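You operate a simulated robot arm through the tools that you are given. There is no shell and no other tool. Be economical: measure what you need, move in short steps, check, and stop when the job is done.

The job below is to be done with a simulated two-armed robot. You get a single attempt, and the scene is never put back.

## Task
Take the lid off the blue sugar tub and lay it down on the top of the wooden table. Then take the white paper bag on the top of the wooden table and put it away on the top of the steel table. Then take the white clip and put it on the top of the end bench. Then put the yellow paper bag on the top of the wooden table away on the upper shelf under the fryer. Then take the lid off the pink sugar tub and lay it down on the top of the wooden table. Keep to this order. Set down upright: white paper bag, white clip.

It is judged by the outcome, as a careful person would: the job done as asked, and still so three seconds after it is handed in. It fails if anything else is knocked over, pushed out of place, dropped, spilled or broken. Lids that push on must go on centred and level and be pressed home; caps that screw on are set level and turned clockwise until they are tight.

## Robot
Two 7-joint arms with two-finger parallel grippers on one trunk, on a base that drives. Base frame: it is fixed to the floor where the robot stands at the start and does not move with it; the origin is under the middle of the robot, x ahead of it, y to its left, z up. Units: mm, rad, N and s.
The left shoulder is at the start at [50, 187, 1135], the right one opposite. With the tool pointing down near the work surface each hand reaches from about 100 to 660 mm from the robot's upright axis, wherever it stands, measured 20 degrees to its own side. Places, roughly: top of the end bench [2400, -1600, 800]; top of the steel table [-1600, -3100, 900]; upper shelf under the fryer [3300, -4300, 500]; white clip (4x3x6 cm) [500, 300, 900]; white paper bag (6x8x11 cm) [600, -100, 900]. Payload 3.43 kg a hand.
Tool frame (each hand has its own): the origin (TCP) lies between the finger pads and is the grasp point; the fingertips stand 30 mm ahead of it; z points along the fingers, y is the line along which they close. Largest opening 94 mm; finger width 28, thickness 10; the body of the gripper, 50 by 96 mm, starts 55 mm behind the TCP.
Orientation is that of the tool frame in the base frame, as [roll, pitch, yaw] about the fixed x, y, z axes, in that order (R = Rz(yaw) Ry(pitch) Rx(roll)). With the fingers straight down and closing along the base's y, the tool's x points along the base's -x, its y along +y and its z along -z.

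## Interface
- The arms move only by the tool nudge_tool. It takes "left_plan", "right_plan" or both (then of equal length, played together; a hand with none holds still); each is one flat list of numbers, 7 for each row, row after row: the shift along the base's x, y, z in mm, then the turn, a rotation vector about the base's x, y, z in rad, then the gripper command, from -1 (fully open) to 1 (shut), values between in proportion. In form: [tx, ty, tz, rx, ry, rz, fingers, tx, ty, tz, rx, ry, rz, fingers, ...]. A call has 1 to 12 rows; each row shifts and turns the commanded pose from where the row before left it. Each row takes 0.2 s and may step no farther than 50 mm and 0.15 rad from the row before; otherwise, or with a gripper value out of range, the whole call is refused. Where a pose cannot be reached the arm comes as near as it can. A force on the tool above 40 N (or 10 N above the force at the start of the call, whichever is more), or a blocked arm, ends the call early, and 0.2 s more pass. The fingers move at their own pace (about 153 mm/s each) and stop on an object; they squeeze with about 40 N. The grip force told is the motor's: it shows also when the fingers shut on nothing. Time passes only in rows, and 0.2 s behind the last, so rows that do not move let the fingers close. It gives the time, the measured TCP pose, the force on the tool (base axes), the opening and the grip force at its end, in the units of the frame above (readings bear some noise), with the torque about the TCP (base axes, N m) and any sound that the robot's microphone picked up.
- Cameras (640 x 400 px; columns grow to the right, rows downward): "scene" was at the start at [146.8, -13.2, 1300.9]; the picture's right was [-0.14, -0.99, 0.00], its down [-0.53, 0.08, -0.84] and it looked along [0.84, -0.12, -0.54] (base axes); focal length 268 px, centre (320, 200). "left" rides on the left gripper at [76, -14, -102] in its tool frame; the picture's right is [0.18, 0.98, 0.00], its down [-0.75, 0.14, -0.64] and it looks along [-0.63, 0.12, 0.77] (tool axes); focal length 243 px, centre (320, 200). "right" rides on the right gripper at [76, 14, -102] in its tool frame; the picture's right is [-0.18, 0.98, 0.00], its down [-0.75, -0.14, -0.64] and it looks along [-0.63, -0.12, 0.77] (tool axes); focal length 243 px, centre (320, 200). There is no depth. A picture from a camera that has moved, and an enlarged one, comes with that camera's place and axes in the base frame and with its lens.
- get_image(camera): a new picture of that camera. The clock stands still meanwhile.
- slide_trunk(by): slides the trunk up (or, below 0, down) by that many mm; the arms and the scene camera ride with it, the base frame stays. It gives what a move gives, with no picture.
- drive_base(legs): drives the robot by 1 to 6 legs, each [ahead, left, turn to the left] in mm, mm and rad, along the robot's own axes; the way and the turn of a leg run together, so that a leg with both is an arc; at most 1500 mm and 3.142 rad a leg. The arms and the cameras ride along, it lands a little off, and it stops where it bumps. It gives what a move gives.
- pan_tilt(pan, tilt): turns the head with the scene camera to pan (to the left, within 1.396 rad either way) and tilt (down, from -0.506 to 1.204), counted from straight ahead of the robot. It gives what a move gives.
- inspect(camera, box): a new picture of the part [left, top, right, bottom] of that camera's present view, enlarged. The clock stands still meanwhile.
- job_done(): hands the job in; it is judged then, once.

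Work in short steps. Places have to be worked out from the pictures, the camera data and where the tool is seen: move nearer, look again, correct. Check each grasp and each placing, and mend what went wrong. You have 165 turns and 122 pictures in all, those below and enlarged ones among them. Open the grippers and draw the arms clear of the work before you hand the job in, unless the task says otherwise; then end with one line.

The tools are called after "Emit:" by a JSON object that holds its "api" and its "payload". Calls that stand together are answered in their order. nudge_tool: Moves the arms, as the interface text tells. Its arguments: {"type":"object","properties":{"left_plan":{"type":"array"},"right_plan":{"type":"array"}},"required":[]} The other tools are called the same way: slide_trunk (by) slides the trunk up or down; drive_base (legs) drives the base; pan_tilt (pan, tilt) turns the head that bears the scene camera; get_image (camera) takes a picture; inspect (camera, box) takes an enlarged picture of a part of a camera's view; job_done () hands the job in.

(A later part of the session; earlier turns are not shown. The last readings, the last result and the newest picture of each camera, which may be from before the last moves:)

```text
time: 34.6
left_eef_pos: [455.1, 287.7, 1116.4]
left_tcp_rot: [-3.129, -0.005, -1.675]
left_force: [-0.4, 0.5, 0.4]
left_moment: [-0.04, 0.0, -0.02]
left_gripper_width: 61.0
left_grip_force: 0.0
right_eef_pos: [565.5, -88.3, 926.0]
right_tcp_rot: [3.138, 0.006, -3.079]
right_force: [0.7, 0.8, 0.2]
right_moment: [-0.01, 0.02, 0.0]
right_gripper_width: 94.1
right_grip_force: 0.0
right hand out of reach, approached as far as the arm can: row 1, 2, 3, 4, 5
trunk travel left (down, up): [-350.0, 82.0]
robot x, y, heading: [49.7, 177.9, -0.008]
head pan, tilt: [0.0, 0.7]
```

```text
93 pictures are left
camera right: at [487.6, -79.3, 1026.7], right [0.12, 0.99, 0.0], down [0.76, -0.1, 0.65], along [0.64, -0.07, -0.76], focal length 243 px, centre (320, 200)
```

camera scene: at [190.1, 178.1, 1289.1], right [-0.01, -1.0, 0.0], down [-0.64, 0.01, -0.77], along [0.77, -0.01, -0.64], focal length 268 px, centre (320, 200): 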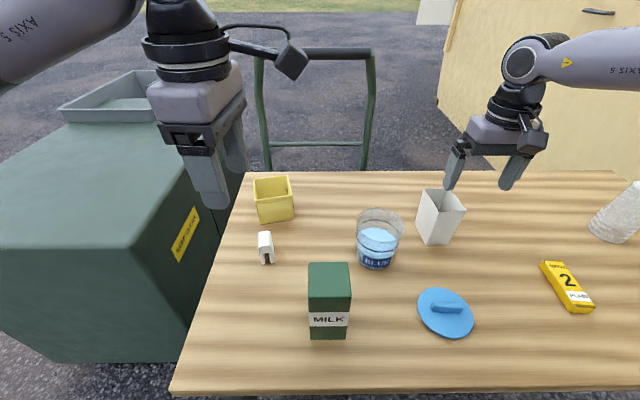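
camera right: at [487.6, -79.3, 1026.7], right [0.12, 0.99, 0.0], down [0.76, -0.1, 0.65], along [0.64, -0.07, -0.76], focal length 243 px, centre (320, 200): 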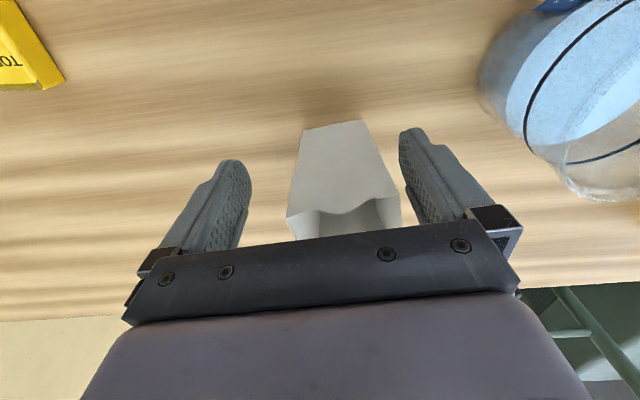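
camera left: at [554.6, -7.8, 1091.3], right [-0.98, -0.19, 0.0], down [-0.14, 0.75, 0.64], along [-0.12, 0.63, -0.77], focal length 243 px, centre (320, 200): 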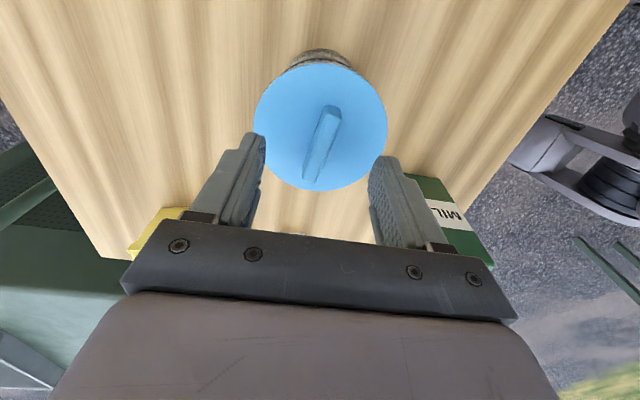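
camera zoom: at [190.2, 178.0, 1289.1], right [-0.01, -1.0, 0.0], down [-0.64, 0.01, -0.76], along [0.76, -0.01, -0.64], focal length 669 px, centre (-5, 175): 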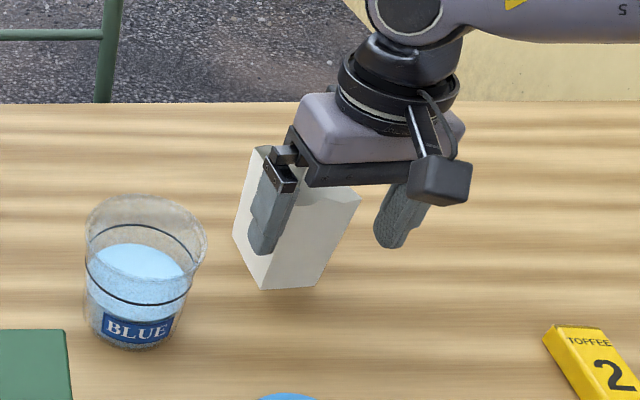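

The bag stands between the fingers, but the hand is 25 mm too near and 12 mm to the right. I'll shift it to y -77 and drive the base forward so that the bag comes in deeper.

Emit:
{"api": "nudge_tool", "payload": {"right_plan": [-8, 6, 0, 0, 0, 0, -1, -4, 5, 0, 0, 0, 0, -1, 0, 0, 0, 0, 0, 0, -1]}}

Emit:
{"api": "drive_base", "payload": {"legs": [[35, 0, 0]]}}

Emit:
{"api": "get_image", "payload": {"camera": "right"}}

```text
time: 35.4
left_eef_pos: [454.9, 288.1, 1115.5]
left_tcp_rot: [-3.128, -0.004, -1.674]
left_force: [0.0, 0.1, 0.6]
left_moment: [0.01, 0.0, -0.01]
left_gripper_width: 61.0
left_grip_force: 0.1
right_eef_pos: [553.0, -78.1, 925.9]
right_tcp_rot: [3.138, 0.004, -3.076]
right_force: [-0.2, 0.2, 0.0]
right_moment: [-0.04, -0.04, 0.02]
right_gripper_width: 93.9
right_grip_force: 0.0
trunk travel left (down, up): [-350.0, 82.0]
robot x, y, heading: [46.8, 181.3, -0.012]
head pan, tilt: [0.0, 0.7]
```

```text
time: 36.1
left_eef_pos: [455.3, 287.6, 1116.3]
left_tcp_rot: [-3.127, -0.005, -1.673]
left_force: [-0.3, 0.0, -0.4]
left_moment: [-0.01, -0.01, 0.04]
left_gripper_width: 61.3
left_grip_force: 0.0
right_eef_pos: [554.9, -78.6, 926.1]
right_tcp_rot: [3.137, 0.003, -3.075]
right_force: [-0.6, 0.3, 0.3]
right_moment: [0.02, 0.01, -0.02]
right_gripper_width: 94.0
right_grip_force: 0.1
trunk travel left (down, up): [-350.0, 82.0]
robot x, y, heading: [47.6, 179.3, -0.008]
head pan, tilt: [0.0, 0.7]
stopped in leg 1: the robot was blocked; the commanded pose is now the measured one
```

```text
92 pictures are left
camera right: at [477.0, -68.1, 1026.7], right [0.12, 0.99, 0.0], down [0.76, -0.09, 0.64], along [0.64, -0.07, -0.76], focal length 243 px, centre (320, 200)
```

right: 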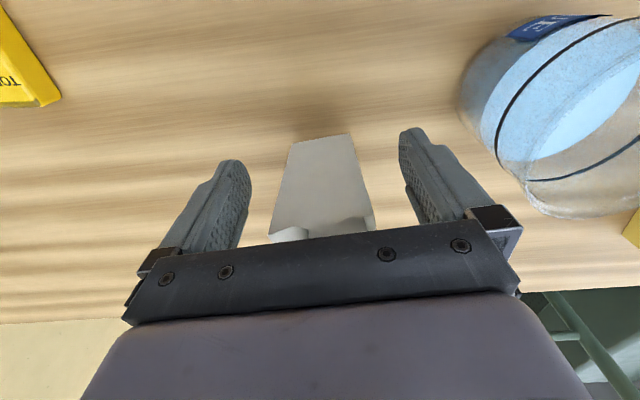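

The base is blocked forward as well. I'll tip the hand forward by 0.25 rad, which draws the wrist back, and then reach in over the bag.

Emit:
{"api": "nudge_tool", "payload": {"right_plan": [0, 0, 0, 0, -0.12, 0, -1, 0, 0, 0, 0, -0.12, 0, -1, 10, 0, 0, 0, 0, 0, -1, 10, 0, 0, 0, 0, 0, -1, 12, 0, -4, 0, 0, 0, -1, 0, 0, 0, 0, 0, 0, -1]}}

Emit:
{"api": "inspect", "payload": {"camera": "scene", "box": [360, 130, 540, 290]}}

Emit:
{"api": "get_image", "payload": {"camera": "right"}}

```text
time: 37.5
left_eef_pos: [456.9, 287.5, 1115.3]
left_tcp_rot: [-3.129, -0.006, -1.672]
left_force: [0.4, -0.1, -0.3]
left_moment: [-0.01, 0.0, 0.01]
left_gripper_width: 61.1
left_grip_force: 0.0
right_eef_pos: [586.8, -78.4, 921.2]
right_tcp_rot: [-3.128, 0.244, -3.072]
right_force: [-0.4, 0.0, 0.6]
right_moment: [-0.03, -0.01, -0.01]
right_gripper_width: 94.1
right_grip_force: 0.0
trunk travel left (down, up): [-350.0, 82.0]
robot x, y, heading: [48.2, 178.8, -0.009]
head pan, tilt: [0.0, 0.7]
```

```text
2.50 times, centred on (450, 210) of scene
camera zoom: at [190.8, 177.2, 1289.1], right [-0.01, -1.0, 0.0], down [-0.64, 0.01, -0.77], along [0.76, -0.01, -0.64], focal length 669 px, centre (-5, 175)
```

zoom: 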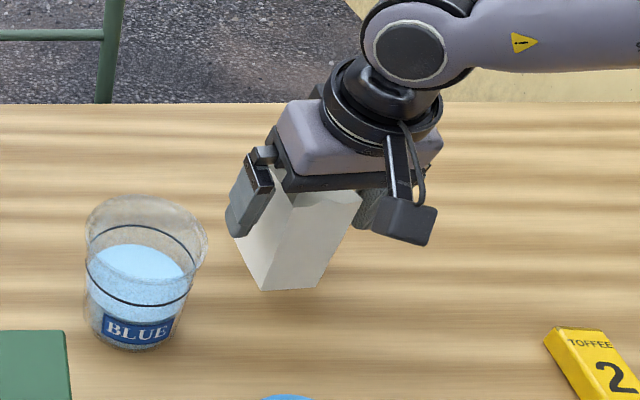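

```text
90 pictures are left
camera right: at [487.1, -68.3, 1001.3], right [0.11, 0.99, 0.03], down [0.58, -0.09, 0.81], along [0.8, -0.07, -0.59], focal length 243 px, centre (320, 200)
```

right: 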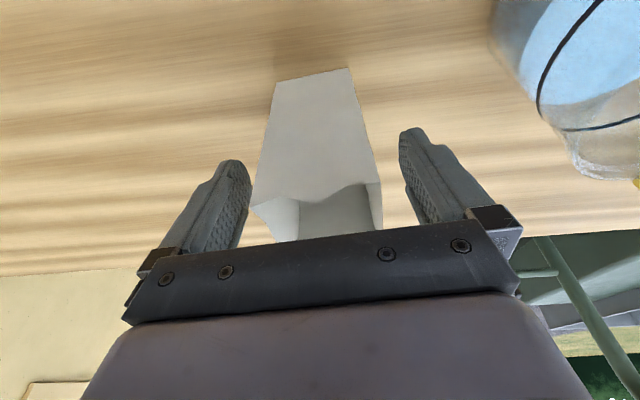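

The fingers now straddle the bag near its middle. I'll close gently, in stages.

Emit:
{"api": "nudge_tool", "payload": {"right_plan": [0, 0, 0, 0, 0, 0, -0.5, 0, 0, 0, 0, 0, 0, -0.2, 0, 0, 0, 0, 0, 0, -0.1, 0, 0, 0, 0, 0, 0, 0.0, 0, 0, 0, 0, 0, 0, 0.1, 0, 0, 0, 0, 0, 0, 0.1]}}

```text
time: 38.9
left_eef_pos: [456.0, 287.7, 1116.1]
left_tcp_rot: [-3.129, -0.006, -1.674]
left_force: [-0.1, 0.1, 0.6]
left_moment: [0.0, 0.0, -0.03]
left_gripper_width: 61.2
left_grip_force: 0.0
right_eef_pos: [585.9, -76.9, 922.0]
right_tcp_rot: [-3.127, 0.245, -3.075]
right_force: [-0.3, 0.1, 0.0]
right_moment: [-0.01, -0.02, 0.02]
right_gripper_width: 59.3
right_grip_force: 40.3
trunk travel left (down, up): [-350.0, 82.0]
robot x, y, heading: [46.6, 177.4, -0.009]
head pan, tilt: [0.0, 0.7]
```

It is gripped at 59 mm. I'll lift it.

Emit:
{"api": "nudge_tool", "payload": {"right_plan": [0, 0, 5, 0, 0, 0, 0.3, 0, 0, 15, 0, 0, 0, 0.3, -5, -5, 30, 0, 0, 0, 0.3, -10, -10, 30, 0, 0, 0, 0.3, -20, -15, 20, 0, 0, 0, 0.3, -30, -20, 10, 0, 0, 0, 0.3]}}

Emit:
{"api": "get_image", "payload": {"camera": "scene"}}

```text
time: 40.3
left_eef_pos: [454.8, 287.3, 1116.5]
left_tcp_rot: [-3.129, -0.006, -1.674]
left_force: [0.9, -0.5, 0.5]
left_moment: [-0.02, -0.01, -0.03]
left_gripper_width: 61.0
left_grip_force: 0.1
right_eef_pos: [520.4, -127.3, 1033.4]
right_tcp_rot: [-3.13, 0.244, -3.072]
right_force: [-0.2, 0.3, -0.4]
right_moment: [0.0, 0.0, 0.02]
right_gripper_width: 58.9
right_grip_force: 39.8
trunk travel left (down, up): [-350.0, 82.0]
robot x, y, heading: [48.8, 178.5, -0.013]
head pan, tilt: [0.0, 0.7]
```

```text
89 pictures are left
camera scene: at [190.3, 176.7, 1289.2], right [-0.01, -1.0, 0.0], down [-0.64, 0.01, -0.77], along [0.77, -0.01, -0.64], focal length 268 px, centre (320, 200)
```

scene: 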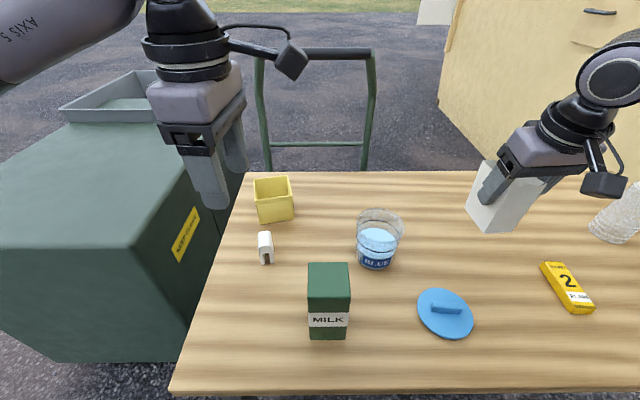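

The bag is secure. Before driving, I'll bring it in closer to the body and look around to the right for the route to the steel table.

Emit:
{"api": "nudge_tool", "payload": {"right_plan": [-30, -20, 20, 0, 0.12, 0, 0.3, -35, -15, 20, 0, 0.12, 0, 0.3, -35, 0, 20, 0, 0, 0, 0.3, -30, 0, 10, 0, 0, 0, 0.3]}}

Emit:
{"api": "pan_tilt", "payload": {"pan": -1.35, "tilt": 0.25}}

Emit:
{"api": "get_image", "payload": {"camera": "scene"}}

```text
time: 41.3
left_eef_pos: [455.1, 287.3, 1115.5]
left_tcp_rot: [-3.128, -0.005, -1.673]
left_force: [0.5, 0.4, -0.3]
left_moment: [-0.02, 0.01, 0.02]
left_gripper_width: 61.0
left_grip_force: 0.1
right_eef_pos: [391.6, -162.8, 1101.4]
right_tcp_rot: [3.139, 0.004, -3.075]
right_force: [0.1, -0.4, 0.1]
right_moment: [-0.01, 0.01, 0.02]
right_gripper_width: 58.9
right_grip_force: 40.2
trunk travel left (down, up): [-350.0, 82.0]
robot x, y, heading: [49.9, 175.0, -0.011]
head pan, tilt: [0.0, 0.7]
```

```text
time: 42.8
left_eef_pos: [455.5, 287.1, 1115.7]
left_tcp_rot: [-3.127, -0.005, -1.675]
left_force: [0.1, -0.1, -0.1]
left_moment: [0.01, 0.01, -0.01]
left_gripper_width: 61.0
left_grip_force: 0.0
right_eef_pos: [392.1, -162.3, 1102.5]
right_tcp_rot: [3.139, 0.005, -3.074]
right_force: [0.8, 0.0, 0.1]
right_moment: [0.0, 0.03, -0.04]
right_gripper_width: 59.2
right_grip_force: 40.3
trunk travel left (down, up): [-350.0, 82.0]
robot x, y, heading: [44.4, 178.1, -0.003]
head pan, tilt: [-1.349, 0.25]
```

```text
88 pictures are left
camera scene: at [125.8, 86.6, 1329.9], right [-0.98, -0.21, 0.0], down [-0.05, 0.24, -0.97], along [0.21, -0.95, -0.25], focal length 268 px, centre (320, 200)
```

scene: 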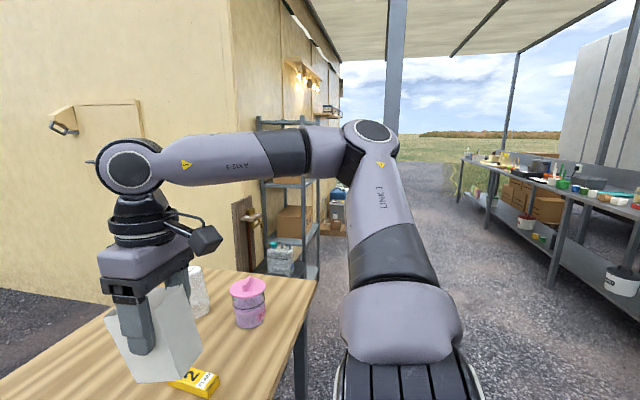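

The steel table is a long bench whose near edge runs along x ≈ -1100. I'll back away from the wooden table, turn to face -y down the aisle, and look again.

Emit:
{"api": "drive_base", "payload": {"legs": [[-350, 0, 0], [0, 0, -1.57]]}}

Emit:
{"api": "pan_tilt", "payload": {"pan": 0, "tilt": 0.35}}

Emit:
{"api": "get_image", "payload": {"camera": "scene"}}

```text
time: 48.9
left_eef_pos: [-188.6, -226.7, 1115.9]
left_tcp_rot: [-3.126, -0.007, 3.05]
left_force: [-0.4, 0.1, 0.7]
left_moment: [-0.02, 0.0, -0.03]
left_gripper_width: 60.9
left_grip_force: 0.0
right_eef_pos: [-639.9, -167.0, 1100.0]
right_tcp_rot: [3.139, 0.003, 1.647]
right_force: [-1.7, 0.6, -1.6]
right_moment: [-0.02, -0.01, 0.0]
right_gripper_width: 58.9
right_grip_force: 39.9
trunk travel left (down, up): [-350.0, 82.0]
robot x, y, heading: [-302.9, 182.8, -1.566]
head pan, tilt: [-1.349, 0.25]
```

```text
time: 50.4
left_eef_pos: [-189.2, -225.9, 1116.7]
left_tcp_rot: [-3.128, -0.006, 3.049]
left_force: [0.8, 0.0, 0.0]
left_moment: [-0.02, 0.0, 0.02]
left_gripper_width: 61.1
left_grip_force: 0.1
right_eef_pos: [-641.4, -166.6, 1102.2]
right_tcp_rot: [3.138, 0.005, 1.647]
right_force: [0.2, -0.1, 0.4]
right_moment: [0.03, 0.02, -0.01]
right_gripper_width: 59.0
right_grip_force: 40.3
trunk travel left (down, up): [-350.0, 82.0]
robot x, y, heading: [-305.6, 180.6, -1.572]
head pan, tilt: [0.0, 0.351]
```

```text
87 pictures are left
camera scene: at [-302.4, 29.2, 1320.5], right [-1.0, 0.0, 0.0], down [0.0, 0.34, -0.94], along [0.0, -0.94, -0.34], focal length 268 px, centre (320, 200)
```

scene: 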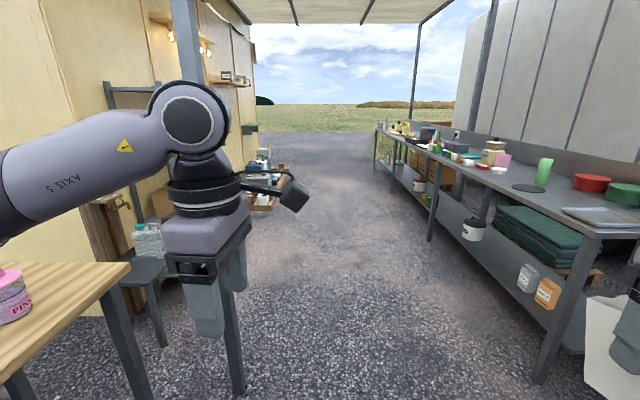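

The aisle is clear apart from a post near [95, -890] on its left side. I'll strafe right to x ≈ -550, drive down to y ≈ -2950, and turn to face the steel table.

Emit:
{"api": "drive_base", "payload": {"legs": [[0, -250, 0], [1500, 0, 0], [1500, 0, 0], [150, 0, 0], [0, 0, -1.57]]}}

Emit:
{"api": "pan_tilt", "payload": {"pan": 0, "tilt": 0.5}}

Emit:
{"api": "get_image", "payload": {"camera": "scene"}}

```text
time: 71.2
left_eef_pos: [-936.4, -3100.1, 1116.8]
left_tcp_rot: [-3.129, -0.005, 1.476]
left_force: [-0.3, -0.5, -0.3]
left_moment: [-0.01, 0.03, 0.0]
left_gripper_width: 60.8
left_grip_force: 0.1
right_eef_pos: [-876.3, -2650.1, 1102.5]
right_tcp_rot: [3.139, 0.004, 0.075]
right_force: [0.4, -0.6, 0.6]
right_moment: [0.01, 0.01, 0.0]
right_gripper_width: 58.7
right_grip_force: 40.1
trunk travel left (down, up): [-350.0, 82.0]
robot x, y, heading: [-527.7, -2987.6, 3.144]
head pan, tilt: [0.0, 0.351]
```

```text
time: 71.9
left_eef_pos: [-934.8, -3100.2, 1117.2]
left_tcp_rot: [-3.128, -0.005, 1.475]
left_force: [0.7, -0.3, -1.1]
left_moment: [0.0, 0.0, 0.03]
left_gripper_width: 61.0
left_grip_force: 0.1
right_eef_pos: [-875.5, -2650.2, 1102.0]
right_tcp_rot: [3.137, 0.003, 0.075]
right_force: [-0.4, 0.3, 0.5]
right_moment: [-0.01, 0.0, 0.02]
right_gripper_width: 58.9
right_grip_force: 40.2
trunk travel left (down, up): [-350.0, 82.0]
robot x, y, heading: [-527.3, -2985.3, 3.142]
head pan, tilt: [0.0, 0.499]
```

```text
86 pictures are left
camera scene: at [-678.2, -2989.3, 1306.9], right [0.0, 1.0, 0.0], down [0.48, 0.0, -0.88], along [-0.88, 0.0, -0.48], focal length 268 px, centre (320, 200)
```

scene: 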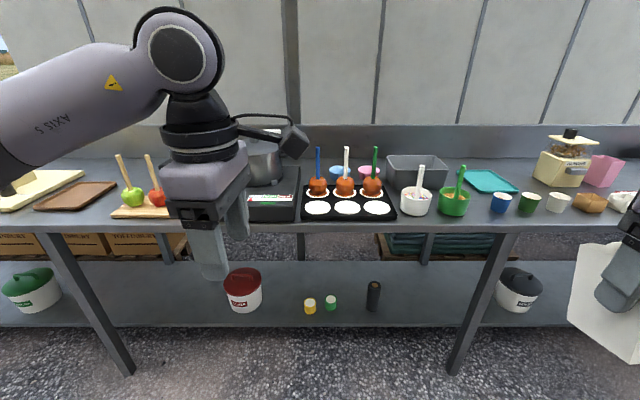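

The top is crowded here. The hand hides what may be a gap near y ≈ -3330, between the chopping board and the burner, so I'll drive 600 mm to the left and look at it.

Emit:
{"api": "drive_base", "payload": {"legs": [[0, 600, 0]]}}

Emit:
{"api": "get_image", "payload": {"camera": "scene"}}

```text
time: 75.2
left_eef_pos: [-934.5, -3693.2, 1116.0]
left_tcp_rot: [-3.128, -0.007, 1.48]
left_force: [-0.1, -0.7, 0.3]
left_moment: [-0.01, 0.02, -0.04]
left_gripper_width: 61.2
left_grip_force: 0.1
right_eef_pos: [-876.8, -3243.4, 1101.7]
right_tcp_rot: [3.138, 0.003, 0.079]
right_force: [-0.3, -0.8, -0.3]
right_moment: [-0.02, 0.02, -0.02]
right_gripper_width: 59.0
right_grip_force: 39.8
trunk travel left (down, up): [-350.0, 82.0]
robot x, y, heading: [-528.6, -3579.5, -3.138]
head pan, tilt: [0.0, 0.499]
```

```text
85 pictures are left
camera scene: at [-677.3, -3582.2, 1306.8], right [0.0, 1.0, 0.0], down [0.48, 0.0, -0.88], along [-0.88, 0.0, -0.48], focal length 268 px, centre (320, 200)
```

scene: 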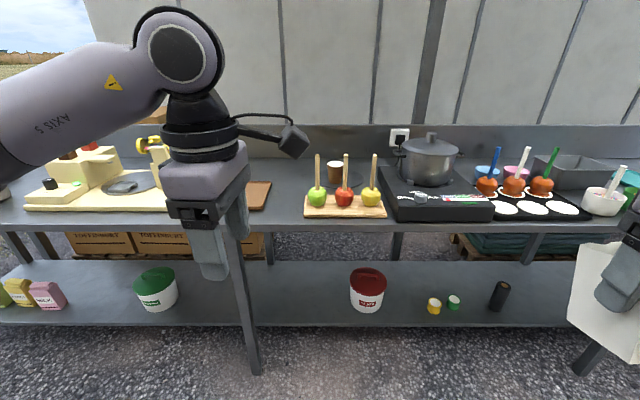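

A gap about 105 mm wide lies at y ≈ -3684, between the brown board and the apple tray. I'll draw the left hand back and up, then drive left and forward to bring the right hand to the gap.

Emit:
{"api": "nudge_tool", "payload": {"left_plan": [35, 0, 20, 0, 0, 0, -0.3, 35, 0, 20, 0, 0, 0, -0.3, 35, 0, 20, 0, 0, 0, -0.3], "right_plan": [0, 0, 10, 0, 0, 0, 0.3, 0, 0, 10, 0, 0, 0, 0.3, 0, 0, 10, 0, 0, 0, 0.3]}}

Emit:
{"api": "drive_base", "payload": {"legs": [[0, 335, 0], [250, 0, 0]]}}

Emit:
{"api": "pan_tilt", "payload": {"pan": -0.4, "tilt": 0.6}}

Emit:
{"api": "get_image", "payload": {"camera": "scene"}}

```text
time: 76.0
left_eef_pos: [-829.2, -3694.5, 1174.7]
left_tcp_rot: [-3.127, -0.004, 1.478]
left_force: [1.1, -0.1, -0.3]
left_moment: [-0.01, 0.01, -0.01]
left_gripper_width: 61.3
left_grip_force: 0.0
right_eef_pos: [-876.0, -3243.1, 1133.2]
right_tcp_rot: [3.137, 0.004, 0.079]
right_force: [0.0, 0.5, 0.5]
right_moment: [0.01, 0.01, 0.0]
right_gripper_width: 59.1
right_grip_force: 40.0
trunk travel left (down, up): [-350.0, 82.0]
robot x, y, heading: [-527.8, -3578.8, -3.135]
head pan, tilt: [0.0, 0.499]
```

```text
time: 79.7
left_eef_pos: [-1074.6, -4029.4, 1175.9]
left_tcp_rot: [-3.128, -0.003, 1.482]
left_force: [-0.1, 0.1, 0.4]
left_moment: [0.02, 0.0, -0.02]
left_gripper_width: 60.9
left_grip_force: 0.0
right_eef_pos: [-1124.1, -3578.1, 1132.0]
right_tcp_rot: [3.139, 0.003, 0.082]
right_force: [0.5, -0.8, 0.3]
right_moment: [0.0, 0.01, 0.05]
right_gripper_width: 59.1
right_grip_force: 39.4
trunk travel left (down, up): [-350.0, 82.0]
robot x, y, heading: [-771.7, -3914.0, -3.137]
head pan, tilt: [0.0, 0.499]
```

```text
time: 80.5
left_eef_pos: [-1074.8, -4028.6, 1174.4]
left_tcp_rot: [-3.126, -0.004, 1.481]
left_force: [-0.4, 1.0, -0.4]
left_moment: [0.0, -0.02, 0.01]
left_gripper_width: 61.0
left_grip_force: 0.1
right_eef_pos: [-1122.6, -3580.3, 1133.0]
right_tcp_rot: [3.136, 0.002, 0.082]
right_force: [-0.4, -0.1, -0.4]
right_moment: [0.03, -0.03, -0.03]
right_gripper_width: 59.0
right_grip_force: 39.8
trunk travel left (down, up): [-350.0, 82.0]
robot x, y, heading: [-772.3, -3918.6, -3.136]
head pan, tilt: [-0.4, 0.6]
```

```text
84 pictures are left
camera scene: at [-913.8, -3883.2, 1297.8], right [0.38, 0.92, 0.0], down [0.52, -0.22, -0.83], along [-0.76, 0.32, -0.56], focal length 268 px, centre (320, 200)
```

scene: 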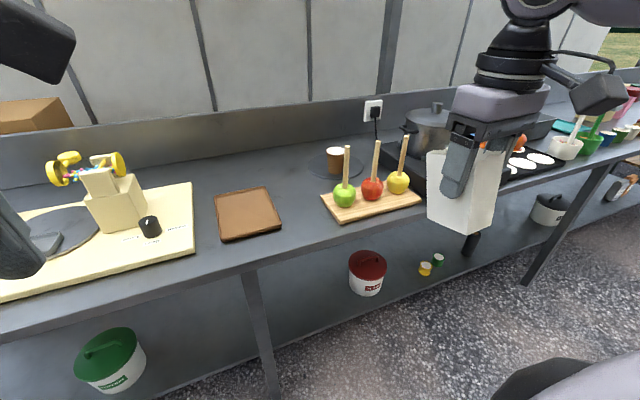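

The gap spans y -3778 to -3643, so I'll aim for [-1420, -3710]. I'll drive forward 150, move the bag across in front of the table edge, and tip the hand so the bag stands upright.

Emit:
{"api": "drive_base", "payload": {"legs": [[150, 0, 0]]}}

Emit:
{"api": "nudge_tool", "payload": {"right_plan": [0, -40, 0, 0, 0, 0, 0.3, 0, -40, 0, 0, 0, 0, 0.3, 0, -40, 0, 0, 0, 0, 0.3, 0, -10, 0, 0, 0.12, 0, 0.3, 0, 0, 0, 0, 0.12, 0, 0.3, -35, 0, 0, 0, 0, 0, 0.3, -35, 0, 0, 0, 0, 0, 0.3, -35, 0, 0, 0, 0, 0, 0.3]}}

Emit:
{"api": "get_image", "payload": {"camera": "scene"}}

```text
time: 81.9
left_eef_pos: [-1225.9, -4030.0, 1174.7]
left_tcp_rot: [-3.128, -0.005, 1.479]
left_force: [-1.1, 0.4, -0.4]
left_moment: [0.05, -0.02, -0.02]
left_gripper_width: 61.2
left_grip_force: 0.0
right_eef_pos: [-1274.0, -3579.5, 1130.9]
right_tcp_rot: [3.138, 0.006, 0.081]
right_force: [0.3, 0.1, 0.0]
right_moment: [0.01, 0.0, -0.05]
right_gripper_width: 59.1
right_grip_force: 40.3
trunk travel left (down, up): [-350.0, 82.0]
robot x, y, heading: [-928.6, -3913.2, -3.135]
head pan, tilt: [-0.4, 0.6]
```

```text
time: 83.7
left_eef_pos: [-1225.5, -4029.7, 1175.8]
left_tcp_rot: [-3.128, -0.004, 1.482]
left_force: [-0.4, -0.1, 0.8]
left_moment: [-0.01, 0.0, -0.03]
left_gripper_width: 61.0
left_grip_force: 0.1
right_eef_pos: [-1378.2, -3709.4, 1130.9]
right_tcp_rot: [-3.126, 0.243, 0.082]
right_force: [0.4, 0.8, -0.2]
right_moment: [0.03, 0.0, -0.02]
right_gripper_width: 59.3
right_grip_force: 39.9
trunk travel left (down, up): [-350.0, 82.0]
robot x, y, heading: [-921.9, -3917.5, -3.135]
head pan, tilt: [-0.4, 0.6]
```

```text
83 pictures are left
camera scene: at [-1064.4, -3883.6, 1297.6], right [0.38, 0.92, 0.0], down [0.52, -0.22, -0.82], along [-0.76, 0.32, -0.57], focal length 268 px, centre (320, 200)
```

scene: 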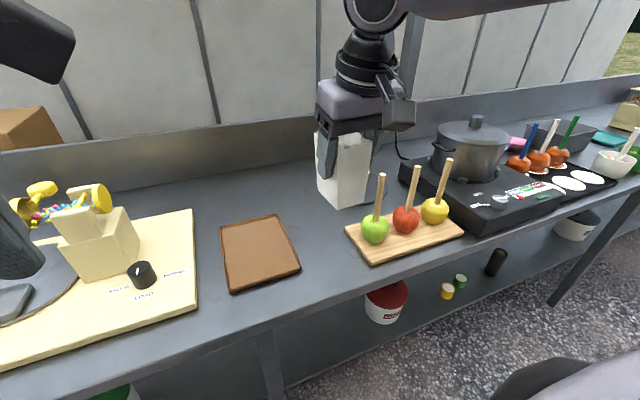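

Everything lines up, and the gap's centre is at y ≈ -3717. I'll move forward 30 mm and go down most of the way.

Emit:
{"api": "nudge_tool", "payload": {"right_plan": [-30, -8, -20, 0, 0, 0, 0.3, 0, 0, -40, 0, 0, 0, 0.3, 0, 0, -35, 0, 0, 0, 0.3, 0, 0, -25, 0, 0, 0, 0.3]}}

Emit:
{"api": "inspect", "payload": {"camera": "scene", "box": [200, 100, 440, 300]}}

```text
time: 84.7
left_eef_pos: [-1225.4, -4030.1, 1175.8]
left_tcp_rot: [-3.126, -0.005, 1.48]
left_force: [-0.2, -0.1, -0.5]
left_moment: [0.01, 0.01, -0.04]
left_gripper_width: 61.3
left_grip_force: 0.1
right_eef_pos: [-1407.6, -3717.1, 1011.3]
right_tcp_rot: [-3.125, 0.245, 0.082]
right_force: [-0.6, 0.0, 0.3]
right_moment: [0.02, -0.03, 0.0]
right_gripper_width: 59.3
right_grip_force: 40.2
trunk travel left (down, up): [-350.0, 82.0]
robot x, y, heading: [-921.4, -3917.0, -3.139]
head pan, tilt: [-0.4, 0.6]
```

```text
2.00 times, centred on (320, 200) of scene
camera zoom: at [-1063.6, -3883.7, 1297.7], right [0.38, 0.92, 0.0], down [0.52, -0.22, -0.82], along [-0.76, 0.32, -0.57], focal length 535 px, centre (320, 200)
```

zoom: 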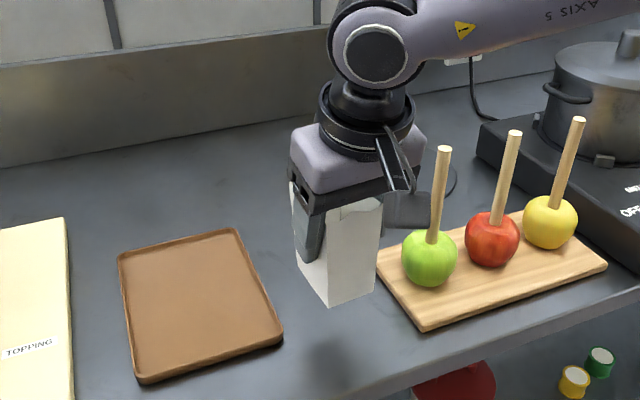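

The bag's way down is clear. I'll lower it in small steps until it touches.

Emit:
{"api": "nudge_tool", "payload": {"right_plan": [0, 0, -10, 0, 0, 0, 0.3, 0, 0, -6, 0, 0, 0, 0.3, 0, 0, -4, 0, 0, 0, 0.3, 0, 0, -4, 0, 0, 0, 0.3, 0, 0, -3, 0, 0, 0, 0.3, 0, 0, -3, 0, 0, 0, 0.3, 0, 0, -3, 0, 0, 0, 0.3, 0, 0, -3, 0, 0, 0, 0.3, 0, 0, -3, 0, 0, 0, 0.3, 0, 0, -3, 0, 0, 0, 0.3]}}

Emit:
{"api": "inspect", "payload": {"camera": "scene", "box": [200, 100, 440, 300]}}

```text
time: 86.9
left_eef_pos: [-1224.6, -4029.6, 1175.7]
left_tcp_rot: [-3.128, -0.005, 1.481]
left_force: [0.2, -0.4, -1.0]
left_moment: [0.0, 0.0, 0.02]
left_gripper_width: 60.9
left_grip_force: 0.0
right_eef_pos: [-1407.0, -3716.7, 970.1]
right_tcp_rot: [-3.127, 0.244, 0.081]
right_force: [0.0, -0.1, 0.2]
right_moment: [0.01, 0.01, -0.05]
right_gripper_width: 59.5
right_grip_force: 40.3
trunk travel left (down, up): [-350.0, 82.0]
robot x, y, heading: [-922.8, -3918.6, -3.139]
head pan, tilt: [-0.4, 0.6]
```

```text
2.00 times, centred on (320, 200) of scene
camera zoom: at [-1063.5, -3883.8, 1297.7], right [0.38, 0.92, 0.0], down [0.52, -0.22, -0.83], along [-0.76, 0.32, -0.56], focal length 535 px, centre (320, 200)
```

zoom: 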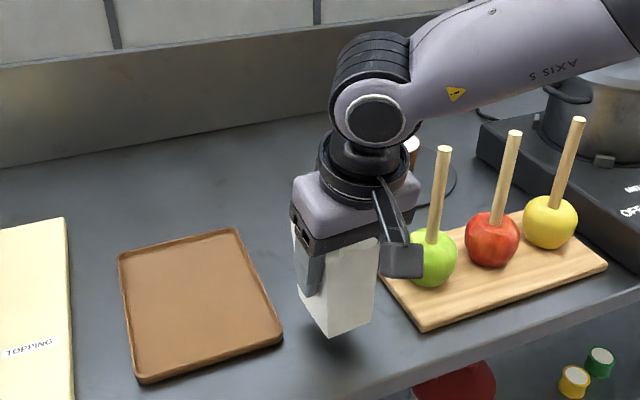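

No contact yet, so the table is lower than 890. I'll continue down.

Emit:
{"api": "nudge_tool", "payload": {"right_plan": [0, 3, -4, 0, 0, 0, 0.3, 0, 0, -4, 0, 0, 0, 0.3, 0, 0, -3, 0, 0, 0, 0.3, 0, 0, -3, 0, 0, 0, 0.3, 0, 0, -3, 0, 0, 0, 0.3, 0, 0, -3, 0, 0, 0, 0.3, 0, 0, -3, 0, 0, 0, 0.3, 0, 0, -3, 0, 0, 0, 0.3, 0, 0, -3, 0, 0, 0, 0.3, 0, 0, -3, 0, 0, 0, 0.3, 0, 0, -3, 0, 0, 0, 0.3]}}

Emit:
{"api": "inspect", "payload": {"camera": "scene", "box": [200, 100, 440, 300]}}

```text
time: 89.3
left_eef_pos: [-1221.9, -4030.2, 1176.8]
left_tcp_rot: [-3.124, -0.005, 1.479]
left_force: [-0.2, -0.2, -1.1]
left_moment: [0.02, 0.0, 0.01]
left_gripper_width: 61.0
left_grip_force: 0.0
right_eef_pos: [-1407.7, -3715.9, 940.4]
right_tcp_rot: [-3.127, 0.255, 0.083]
right_force: [4.9, 6.8, 31.1]
right_moment: [-0.14, -0.72, 0.15]
right_gripper_width: 59.5
right_grip_force: 39.8
trunk travel left (down, up): [-350.0, 82.0]
robot x, y, heading: [-921.3, -3917.8, -3.138]
head pan, tilt: [-0.4, 0.6]
```

```text
2.00 times, centred on (320, 200) of scene
camera zoom: at [-1060.5, -3884.0, 1298.7], right [0.39, 0.92, 0.0], down [0.52, -0.22, -0.83], along [-0.76, 0.32, -0.56], focal length 535 px, centre (320, 200)
```

zoom: 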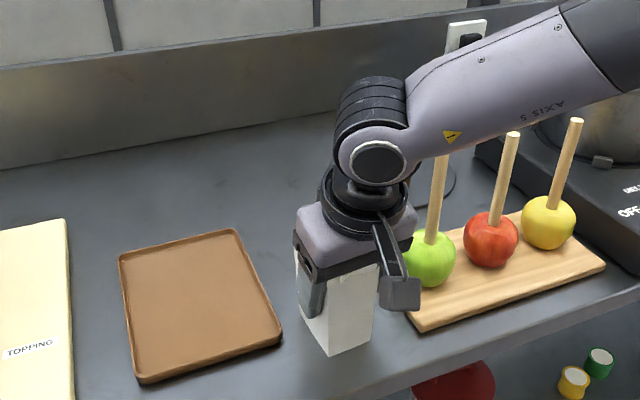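

It has touched at about 31 N. I'll ease up 3 mm, open just enough, and withdraw straight up.

Emit:
{"api": "nudge_tool", "payload": {"right_plan": [0, 0, 3, 0, 0, 0, 0.3, 0, 0, 1, 0, 0, 0, 0, 0, 0, 0, 0, 0, 0, -0.4, 0, 0, 0, 0, 0, 0, -0.6, 0, 0, 0, 0, 0, 0, -0.6, 5, 0, 20, 0, 0, 0, -0.6, 5, 0, 40, 0, 0, 0, -0.6, 5, 0, 40, 0, 0, 0, -0.6, 5, 0, 40, 0, 0, 0, -0.6, 0, 0, 40, 0, 0, 0, -0.6]}}

Emit:
{"api": "get_image", "payload": {"camera": "scene"}}

```text
time: 91.5
left_eef_pos: [-1224.9, -4030.2, 1176.8]
left_tcp_rot: [-3.126, -0.006, 1.48]
left_force: [-0.4, -0.7, -0.3]
left_moment: [-0.01, 0.02, -0.02]
left_gripper_width: 60.9
left_grip_force: 0.1
right_eef_pos: [-1387.8, -3715.4, 1119.3]
right_tcp_rot: [-3.124, 0.243, 0.082]
right_force: [0.5, 0.2, 0.6]
right_moment: [-0.02, -0.02, 0.01]
right_gripper_width: 75.0
right_grip_force: 0.1
trunk travel left (down, up): [-350.0, 82.0]
robot x, y, heading: [-922.3, -3914.6, -3.134]
head pan, tilt: [-0.4, 0.6]
```

```text
79 pictures are left
camera scene: at [-1063.3, -3883.9, 1297.7], right [0.38, 0.92, 0.0], down [0.52, -0.22, -0.83], along [-0.76, 0.32, -0.56], focal length 268 px, centre (320, 200)
```

scene: 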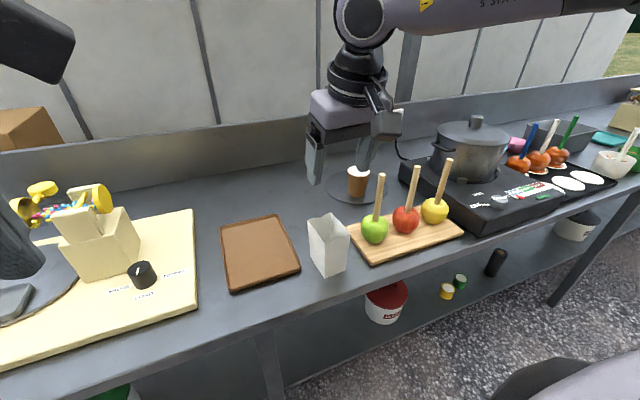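

The white paper bag stands upright in the gap and nothing else moved. I'll retract the right hand, back off, strafe along the aisle to the wooden table, and turn around.

Emit:
{"api": "nudge_tool", "payload": {"right_plan": [30, 0, 10, 0, -0.12, 0, -0.6, 40, 20, 10, 0, -0.12, 0, -0.6, 0, 30, 0, 0, 0, 0, -0.6]}}

Emit:
{"api": "drive_base", "payload": {"legs": [[-400, 0, 0], [0, -1500, 0], [0, -1500, 0], [0, -950, 0], [0, 0, 3.14]]}}

```text
time: 92.3
left_eef_pos: [-1224.8, -4029.4, 1176.4]
left_tcp_rot: [-3.126, -0.005, 1.481]
left_force: [0.3, -0.4, 0.6]
left_moment: [0.0, 0.01, -0.02]
left_gripper_width: 60.9
left_grip_force: 0.0
right_eef_pos: [-1316.2, -3665.9, 1138.8]
right_tcp_rot: [3.138, 0.004, 0.08]
right_force: [1.0, 0.3, -0.7]
right_moment: [0.0, -0.03, 0.0]
right_gripper_width: 75.4
right_grip_force: 0.0
trunk travel left (down, up): [-350.0, 82.0]
robot x, y, heading: [-923.3, -3915.7, -3.139]
head pan, tilt: [-0.4, 0.6]
```

```text
time: 120.7
left_eef_pos: [-215.8, 139.9, 1175.8]
left_tcp_rot: [-3.127, -0.004, -1.703]
left_force: [-0.5, -0.2, 0.5]
left_moment: [0.01, 0.01, 0.0]
left_gripper_width: 61.4
left_grip_force: 0.0
right_eef_pos: [-138.0, -229.4, 1138.5]
right_tcp_rot: [3.138, 0.003, -3.105]
right_force: [-0.7, 0.2, 0.4]
right_moment: [-0.03, -0.04, 0.03]
right_gripper_width: 75.3
right_grip_force: 0.0
trunk travel left (down, up): [-350.0, 82.0]
robot x, y, heading: [-521.8, 37.8, -0.037]
head pan, tilt: [-0.4, 0.6]
```

I'm back facing the wooden table. I'll straighten up, drive to about (30, 80) and look at the clip.

Emit:
{"api": "drive_base", "payload": {"legs": [[0, 0, 0.037], [0, 42, 0], [550, 0, 0]]}}

Emit:
{"api": "pan_tilt", "payload": {"pan": 0.25, "tilt": 0.75}}

Emit:
{"api": "get_image", "payload": {"camera": "scene"}}

Emit:
{"api": "get_image", "payload": {"camera": "left"}}

```text
time: 124.7
left_eef_pos: [327.0, 193.4, 1175.3]
left_tcp_rot: [-3.127, -0.008, -1.667]
left_force: [0.5, -0.3, -0.2]
left_moment: [-0.02, -0.02, 0.02]
left_gripper_width: 61.2
left_grip_force: 0.0
right_eef_pos: [416.8, -173.3, 1138.8]
right_tcp_rot: [3.139, 0.003, -3.069]
right_force: [0.1, 0.1, 0.5]
right_moment: [0.0, 0.05, -0.02]
right_gripper_width: 75.3
right_grip_force: 0.0
trunk travel left (down, up): [-350.0, 82.0]
robot x, y, heading: [24.1, 80.6, -0.003]
head pan, tilt: [-0.4, 0.6]
```

```text
time: 125.8
left_eef_pos: [327.9, 193.4, 1175.8]
left_tcp_rot: [-3.127, -0.005, -1.666]
left_force: [-0.6, -0.6, 0.3]
left_moment: [-0.01, -0.02, 0.0]
left_gripper_width: 61.0
left_grip_force: 0.1
right_eef_pos: [417.5, -173.1, 1139.2]
right_tcp_rot: [3.138, 0.005, -3.069]
right_force: [0.4, -0.2, -0.3]
right_moment: [0.0, -0.01, -0.02]
right_gripper_width: 75.2
right_grip_force: 0.0
trunk travel left (down, up): [-350.0, 82.0]
robot x, y, heading: [25.7, 80.6, 0.0]
head pan, tilt: [0.25, 0.75]
```

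```text
78 pictures are left
camera scene: at [164.1, 100.6, 1284.9], right [0.24, -0.97, 0.0], down [-0.66, -0.17, -0.73], along [0.71, 0.18, -0.68], focal length 268 px, centre (320, 200)
```

scene: 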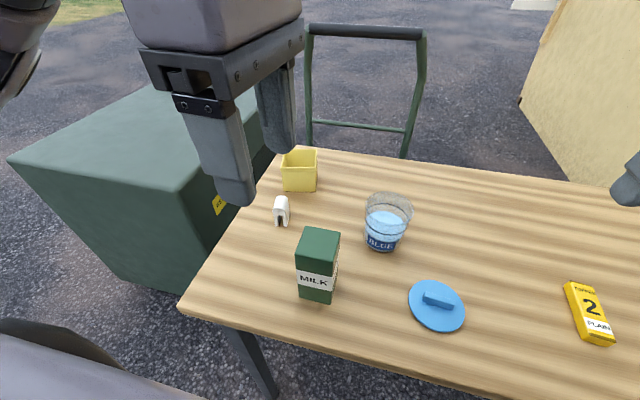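

```text
77 pictures are left
camera left: at [333.5, 117.0, 1278.7], right [-1.0, -0.09, -0.01], down [-0.08, 0.77, 0.64], along [-0.05, 0.63, -0.77], focal length 243 px, centre (320, 200)
```

left: 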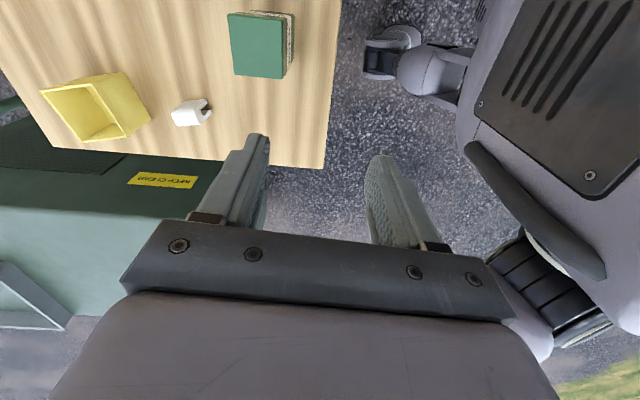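

The clip stands near [535, 280]. I'll bring the left hand above it for a closer look.

Emit:
{"api": "nudge_tool", "payload": {"left_plan": [35, 14, -25, 0, 0, 0, -0.3, 35, 14, -25, 0, 0, 0, -0.3, 35, 14, -25, 0, 0, 0, -0.3, 35, 14, -25, 0, 0, 0, -0.3, 35, 14, -25, 0, 0, 0, -0.3, 30, 14, -20, 0, 0, 0, -0.3]}}

Emit:
{"api": "get_image", "payload": {"camera": "left"}}

Emit:
{"api": "inspect", "payload": {"camera": "scene", "box": [220, 100, 400, 260]}}

```text
time: 127.2
left_eef_pos: [533.7, 277.8, 1031.1]
left_tcp_rot: [-3.129, -0.006, -1.668]
left_force: [0.3, 0.6, -0.4]
left_moment: [-0.02, 0.04, -0.01]
left_gripper_width: 61.2
left_grip_force: 0.0
right_eef_pos: [417.5, -173.3, 1139.0]
right_tcp_rot: [3.138, 0.004, -3.069]
right_force: [0.2, 0.5, 0.2]
right_moment: [0.01, -0.01, 0.0]
right_gripper_width: 75.2
right_grip_force: 0.1
trunk travel left (down, up): [-350.0, 82.0]
robot x, y, heading: [23.4, 82.5, -0.0]
head pan, tilt: [0.25, 0.75]
```

```text
76 pictures are left
camera left: at [539.4, 201.6, 1133.5], right [-1.0, -0.09, -0.01], down [-0.08, 0.77, 0.64], along [-0.05, 0.63, -0.77], focal length 243 px, centre (320, 200)
```

left: 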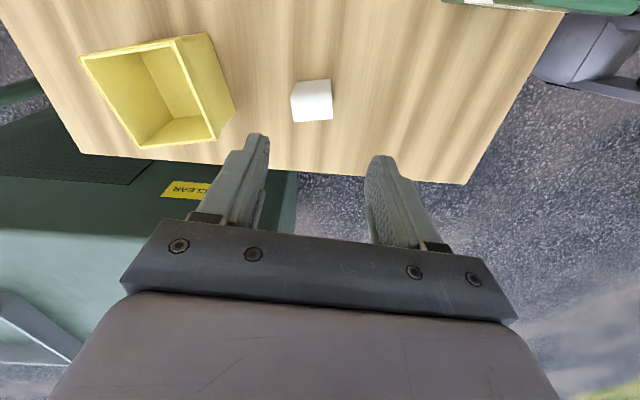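

```text
2.50 times, centred on (310, 180) of scene
camera zoom: at [164.4, 100.9, 1284.8], right [0.25, -0.97, 0.0], down [-0.66, -0.17, -0.73], along [0.71, 0.18, -0.68], focal length 669 px, centre (345, 250)
```

zoom: 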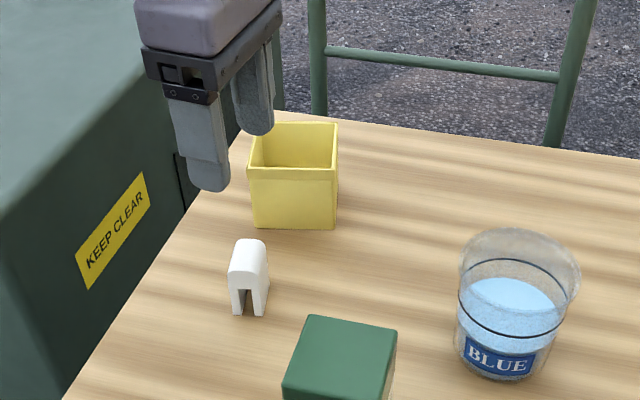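

The clip is about 40 mm along x, centred on [541, 279], with its top near z 900. I'll shift over it and go down.

Emit:
{"api": "nudge_tool", "payload": {"left_plan": [8, 1, -30, 0, 0, 0.05, -0.55, 0, 0, -40, 0, 0, 0, -0.55, 0, 0, -30, 0, 0, 0, -0.55, 0, 0, 0, 0, 0, 0, -0.55]}}

Emit:
{"api": "get_image", "payload": {"camera": "left"}}

Emit:
{"api": "inspect", "payload": {"camera": "scene", "box": [220, 100, 400, 260]}}

```text
time: 128.2
left_eef_pos: [542.1, 277.2, 930.4]
left_tcp_rot: [-3.127, -0.006, -1.617]
left_force: [0.4, 0.4, 0.5]
left_moment: [-0.01, -0.01, -0.02]
left_gripper_width: 72.7
left_grip_force: 0.1
right_eef_pos: [416.9, -173.8, 1139.9]
right_tcp_rot: [3.137, 0.005, -3.067]
right_force: [-0.1, 1.4, -1.1]
right_moment: [-0.01, -0.01, 0.0]
right_gripper_width: 75.1
right_grip_force: 0.1
trunk travel left (down, up): [-350.0, 82.0]
robot x, y, heading: [20.7, 83.2, -0.0]
head pan, tilt: [0.25, 0.75]
```

```text
74 pictures are left
camera left: at [550.4, 202.4, 1033.3], right [-0.99, -0.14, -0.01], down [-0.12, 0.76, 0.64], along [-0.08, 0.63, -0.77], focal length 243 px, centre (320, 200)
```

left: 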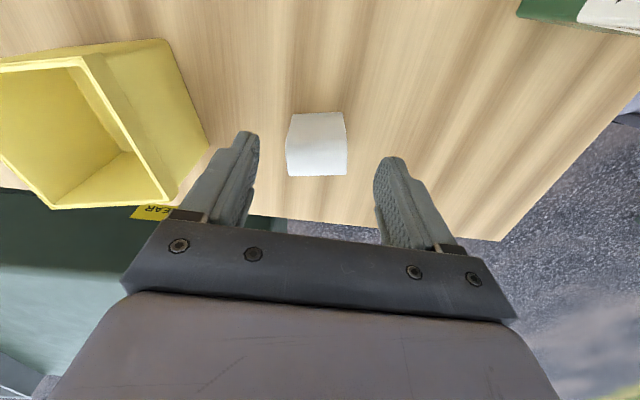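

```text
2.50 times, centred on (310, 180) of scene
camera zoom: at [164.0, 100.7, 1284.9], right [0.25, -0.97, 0.0], down [-0.66, -0.17, -0.73], along [0.71, 0.18, -0.68], focal length 669 px, centre (345, 250)
```

zoom: 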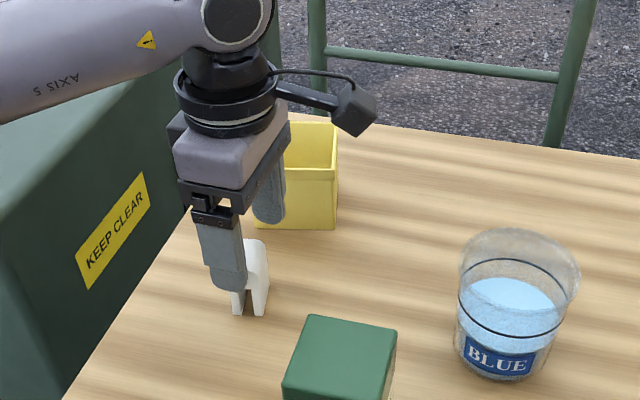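

Alignment looks good. I'll shift y by -4 and go down the last 43 mm, then close.

Emit:
{"api": "nudge_tool", "payload": {"left_plan": [1, -4, -20, 0, 0, 0, -0.55, 0, 0, -15, 0, 0, 0, -0.55, 0, 0, -8, 0, 0, 0, -0.55, 0, 0, 0, 0, 0, 0, 0, 0, 0, 0, 0, 0, 0, 0.2, 0, 0, 0, 0, 0, 0, 0.4, 0, 0, 0, 0, 0, 0, 0.4]}}

Emit:
{"api": "inspect", "payload": {"camera": "scene", "box": [220, 100, 400, 260]}}

```text
time: 129.8
left_eef_pos: [540.0, 273.7, 888.1]
left_tcp_rot: [-3.129, -0.006, -1.617]
left_force: [-0.2, -1.5, 0.2]
left_moment: [-0.01, -0.06, -0.02]
left_gripper_width: 44.2
left_grip_force: 39.2
right_eef_pos: [417.2, -172.9, 1139.6]
right_tcp_rot: [3.137, 0.004, -3.071]
right_force: [-0.2, -0.4, -0.7]
right_moment: [0.02, 0.01, -0.02]
right_gripper_width: 75.2
right_grip_force: 0.0
trunk travel left (down, up): [-350.0, 82.0]
robot x, y, heading: [22.9, 81.5, -0.002]
head pan, tilt: [0.25, 0.75]
```

```text
2.50 times, centred on (310, 180) of scene
camera zoom: at [164.1, 100.7, 1284.9], right [0.25, -0.97, 0.0], down [-0.66, -0.17, -0.73], along [0.71, 0.18, -0.68], focal length 669 px, centre (345, 250)
```

zoom: 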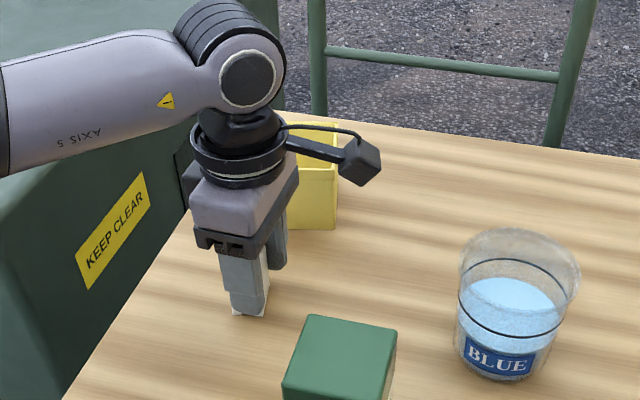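

The clip is gripped at 44 mm. I'll lift it and draw it back to a carrying pose.

Emit:
{"api": "nudge_tool", "payload": {"left_plan": [0, 0, 10, 0, 0, 0, 0.6, 0, 0, 30, 0, 0, 0, 0.6, 0, 0, 40, 0, 0, 0, 0.6, 0, 0, 40, 0, 0, 0, 0.6, -30, 0, 30, 0, 0, 0, 0.6, -40, -10, 20, 0, 0, 0, 0.6, -40, -20, 10, 0, 0, 0, 0.6, -40, -20, 0, 0, 0, 0, 0.6]}}

Emit:
{"api": "pan_tilt", "payload": {"pan": -0.6, "tilt": 0.3}}

Emit:
{"api": "get_image", "payload": {"camera": "scene"}}

Emit:
{"api": "get_image", "payload": {"camera": "left"}}

```text
time: 131.6
left_eef_pos: [390.4, 222.8, 1067.5]
left_tcp_rot: [-3.126, -0.005, -1.617]
left_force: [-0.2, -0.6, -0.8]
left_moment: [0.03, 0.01, -0.01]
left_gripper_width: 43.9
left_grip_force: 39.9
right_eef_pos: [416.9, -172.9, 1140.2]
right_tcp_rot: [3.137, 0.006, -3.068]
right_force: [-0.1, -0.6, 0.2]
right_moment: [0.02, 0.02, -0.01]
right_gripper_width: 75.3
right_grip_force: 0.0
trunk travel left (down, up): [-350.0, 82.0]
robot x, y, heading: [24.4, 79.1, -0.001]
head pan, tilt: [0.25, 0.75]
```

```text
time: 132.7
left_eef_pos: [391.6, 223.7, 1067.3]
left_tcp_rot: [-3.129, -0.004, -1.617]
left_force: [-0.8, 0.2, 0.0]
left_moment: [0.01, -0.04, -0.01]
left_gripper_width: 43.8
left_grip_force: 39.7
right_eef_pos: [416.7, -173.1, 1139.4]
right_tcp_rot: [3.138, 0.003, -3.069]
right_force: [-1.3, -0.7, -0.2]
right_moment: [0.0, 0.02, 0.0]
right_gripper_width: 75.4
right_grip_force: 0.0
trunk travel left (down, up): [-350.0, 82.0]
robot x, y, heading: [23.7, 80.5, -0.001]
head pan, tilt: [-0.6, 0.3]
```

```text
71 pictures are left
camera scene: at [160.7, 27.6, 1325.2], right [-0.57, -0.82, 0.0], down [-0.24, 0.17, -0.96], along [0.79, -0.54, -0.3], focal length 268 px, centre (320, 200)
```

scene: 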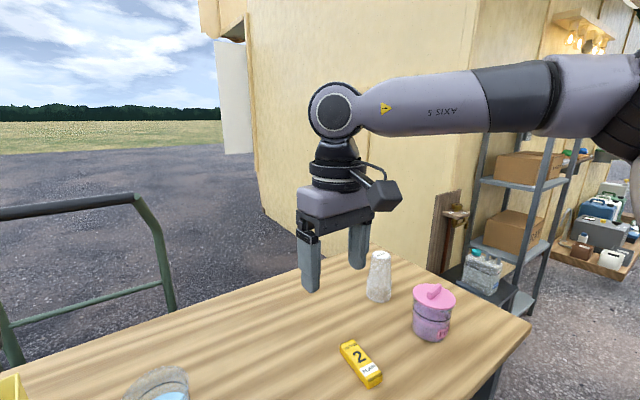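

```text
70 pictures are left
camera left: at [401.4, 148.6, 1169.7], right [-0.99, -0.14, -0.01], down [-0.12, 0.76, 0.64], along [-0.08, 0.63, -0.77], focal length 243 px, centre (320, 200)
```

left: 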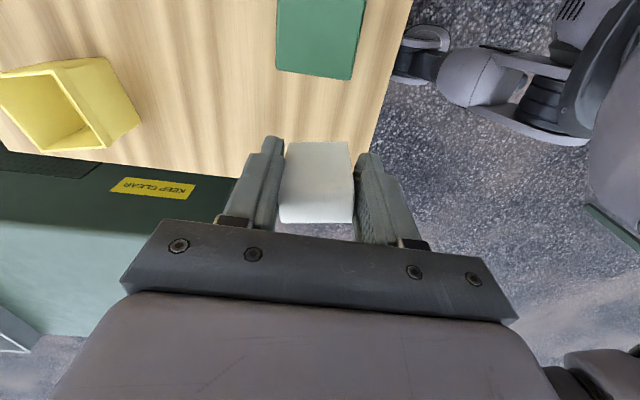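

The clip is held well. The end bench seems to lie behind the cream wall, inside the stall, so I'll back out and strafe down the aisle while facing the stall to find the way in.

Emit:
{"api": "drive_base", "payload": {"legs": [[-560, 0, 0], [0, -1500, 0], [0, -1000, 0]]}}

Emit:
{"api": "pan_tilt", "payload": {"pan": 0.0, "tilt": 0.2}}

Emit:
{"api": "get_image", "payload": {"camera": "scene"}}

```text
time: 147.7
left_eef_pos: [-160.4, -2278.4, 1067.3]
left_tcp_rot: [-3.128, -0.006, -1.615]
left_force: [0.2, -0.7, -1.3]
left_moment: [0.03, 0.02, 0.0]
left_gripper_width: 43.4
left_grip_force: 39.5
right_eef_pos: [-132.7, -2675.4, 1138.6]
right_tcp_rot: [3.14, 0.004, -3.065]
right_force: [0.3, 0.0, 0.6]
right_moment: [-0.03, 0.01, 0.04]
right_gripper_width: 75.2
right_grip_force: 0.0
trunk travel left (down, up): [-350.0, 82.0]
robot x, y, heading: [-525.3, -2424.1, 0.003]
head pan, tilt: [-0.6, 0.3]
```

```text
time: 148.7
left_eef_pos: [-160.1, -2277.9, 1066.5]
left_tcp_rot: [-3.128, -0.004, -1.615]
left_force: [0.6, -1.1, -0.3]
left_moment: [0.04, -0.03, 0.01]
left_gripper_width: 43.1
left_grip_force: 39.8
right_eef_pos: [-133.9, -2674.9, 1139.5]
right_tcp_rot: [3.137, 0.005, -3.065]
right_force: [-0.1, 0.4, 0.2]
right_moment: [0.01, -0.03, 0.02]
right_gripper_width: 75.4
right_grip_force: 0.0
trunk travel left (down, up): [-350.0, 82.0]
robot x, y, heading: [-527.2, -2422.9, 0.001]
head pan, tilt: [0.0, 0.201]
```

```text
69 pictures are left
camera scene: at [-374.3, -2422.0, 1334.5], right [0.0, -1.0, 0.0], down [-0.2, 0.0, -0.98], along [0.98, 0.0, -0.2], focal length 268 px, centre (320, 200)
```

scene: 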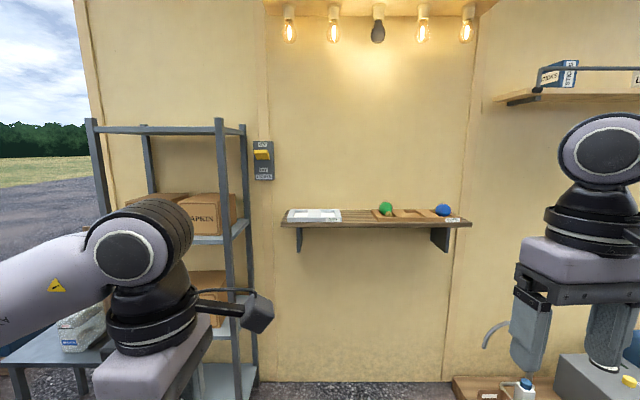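

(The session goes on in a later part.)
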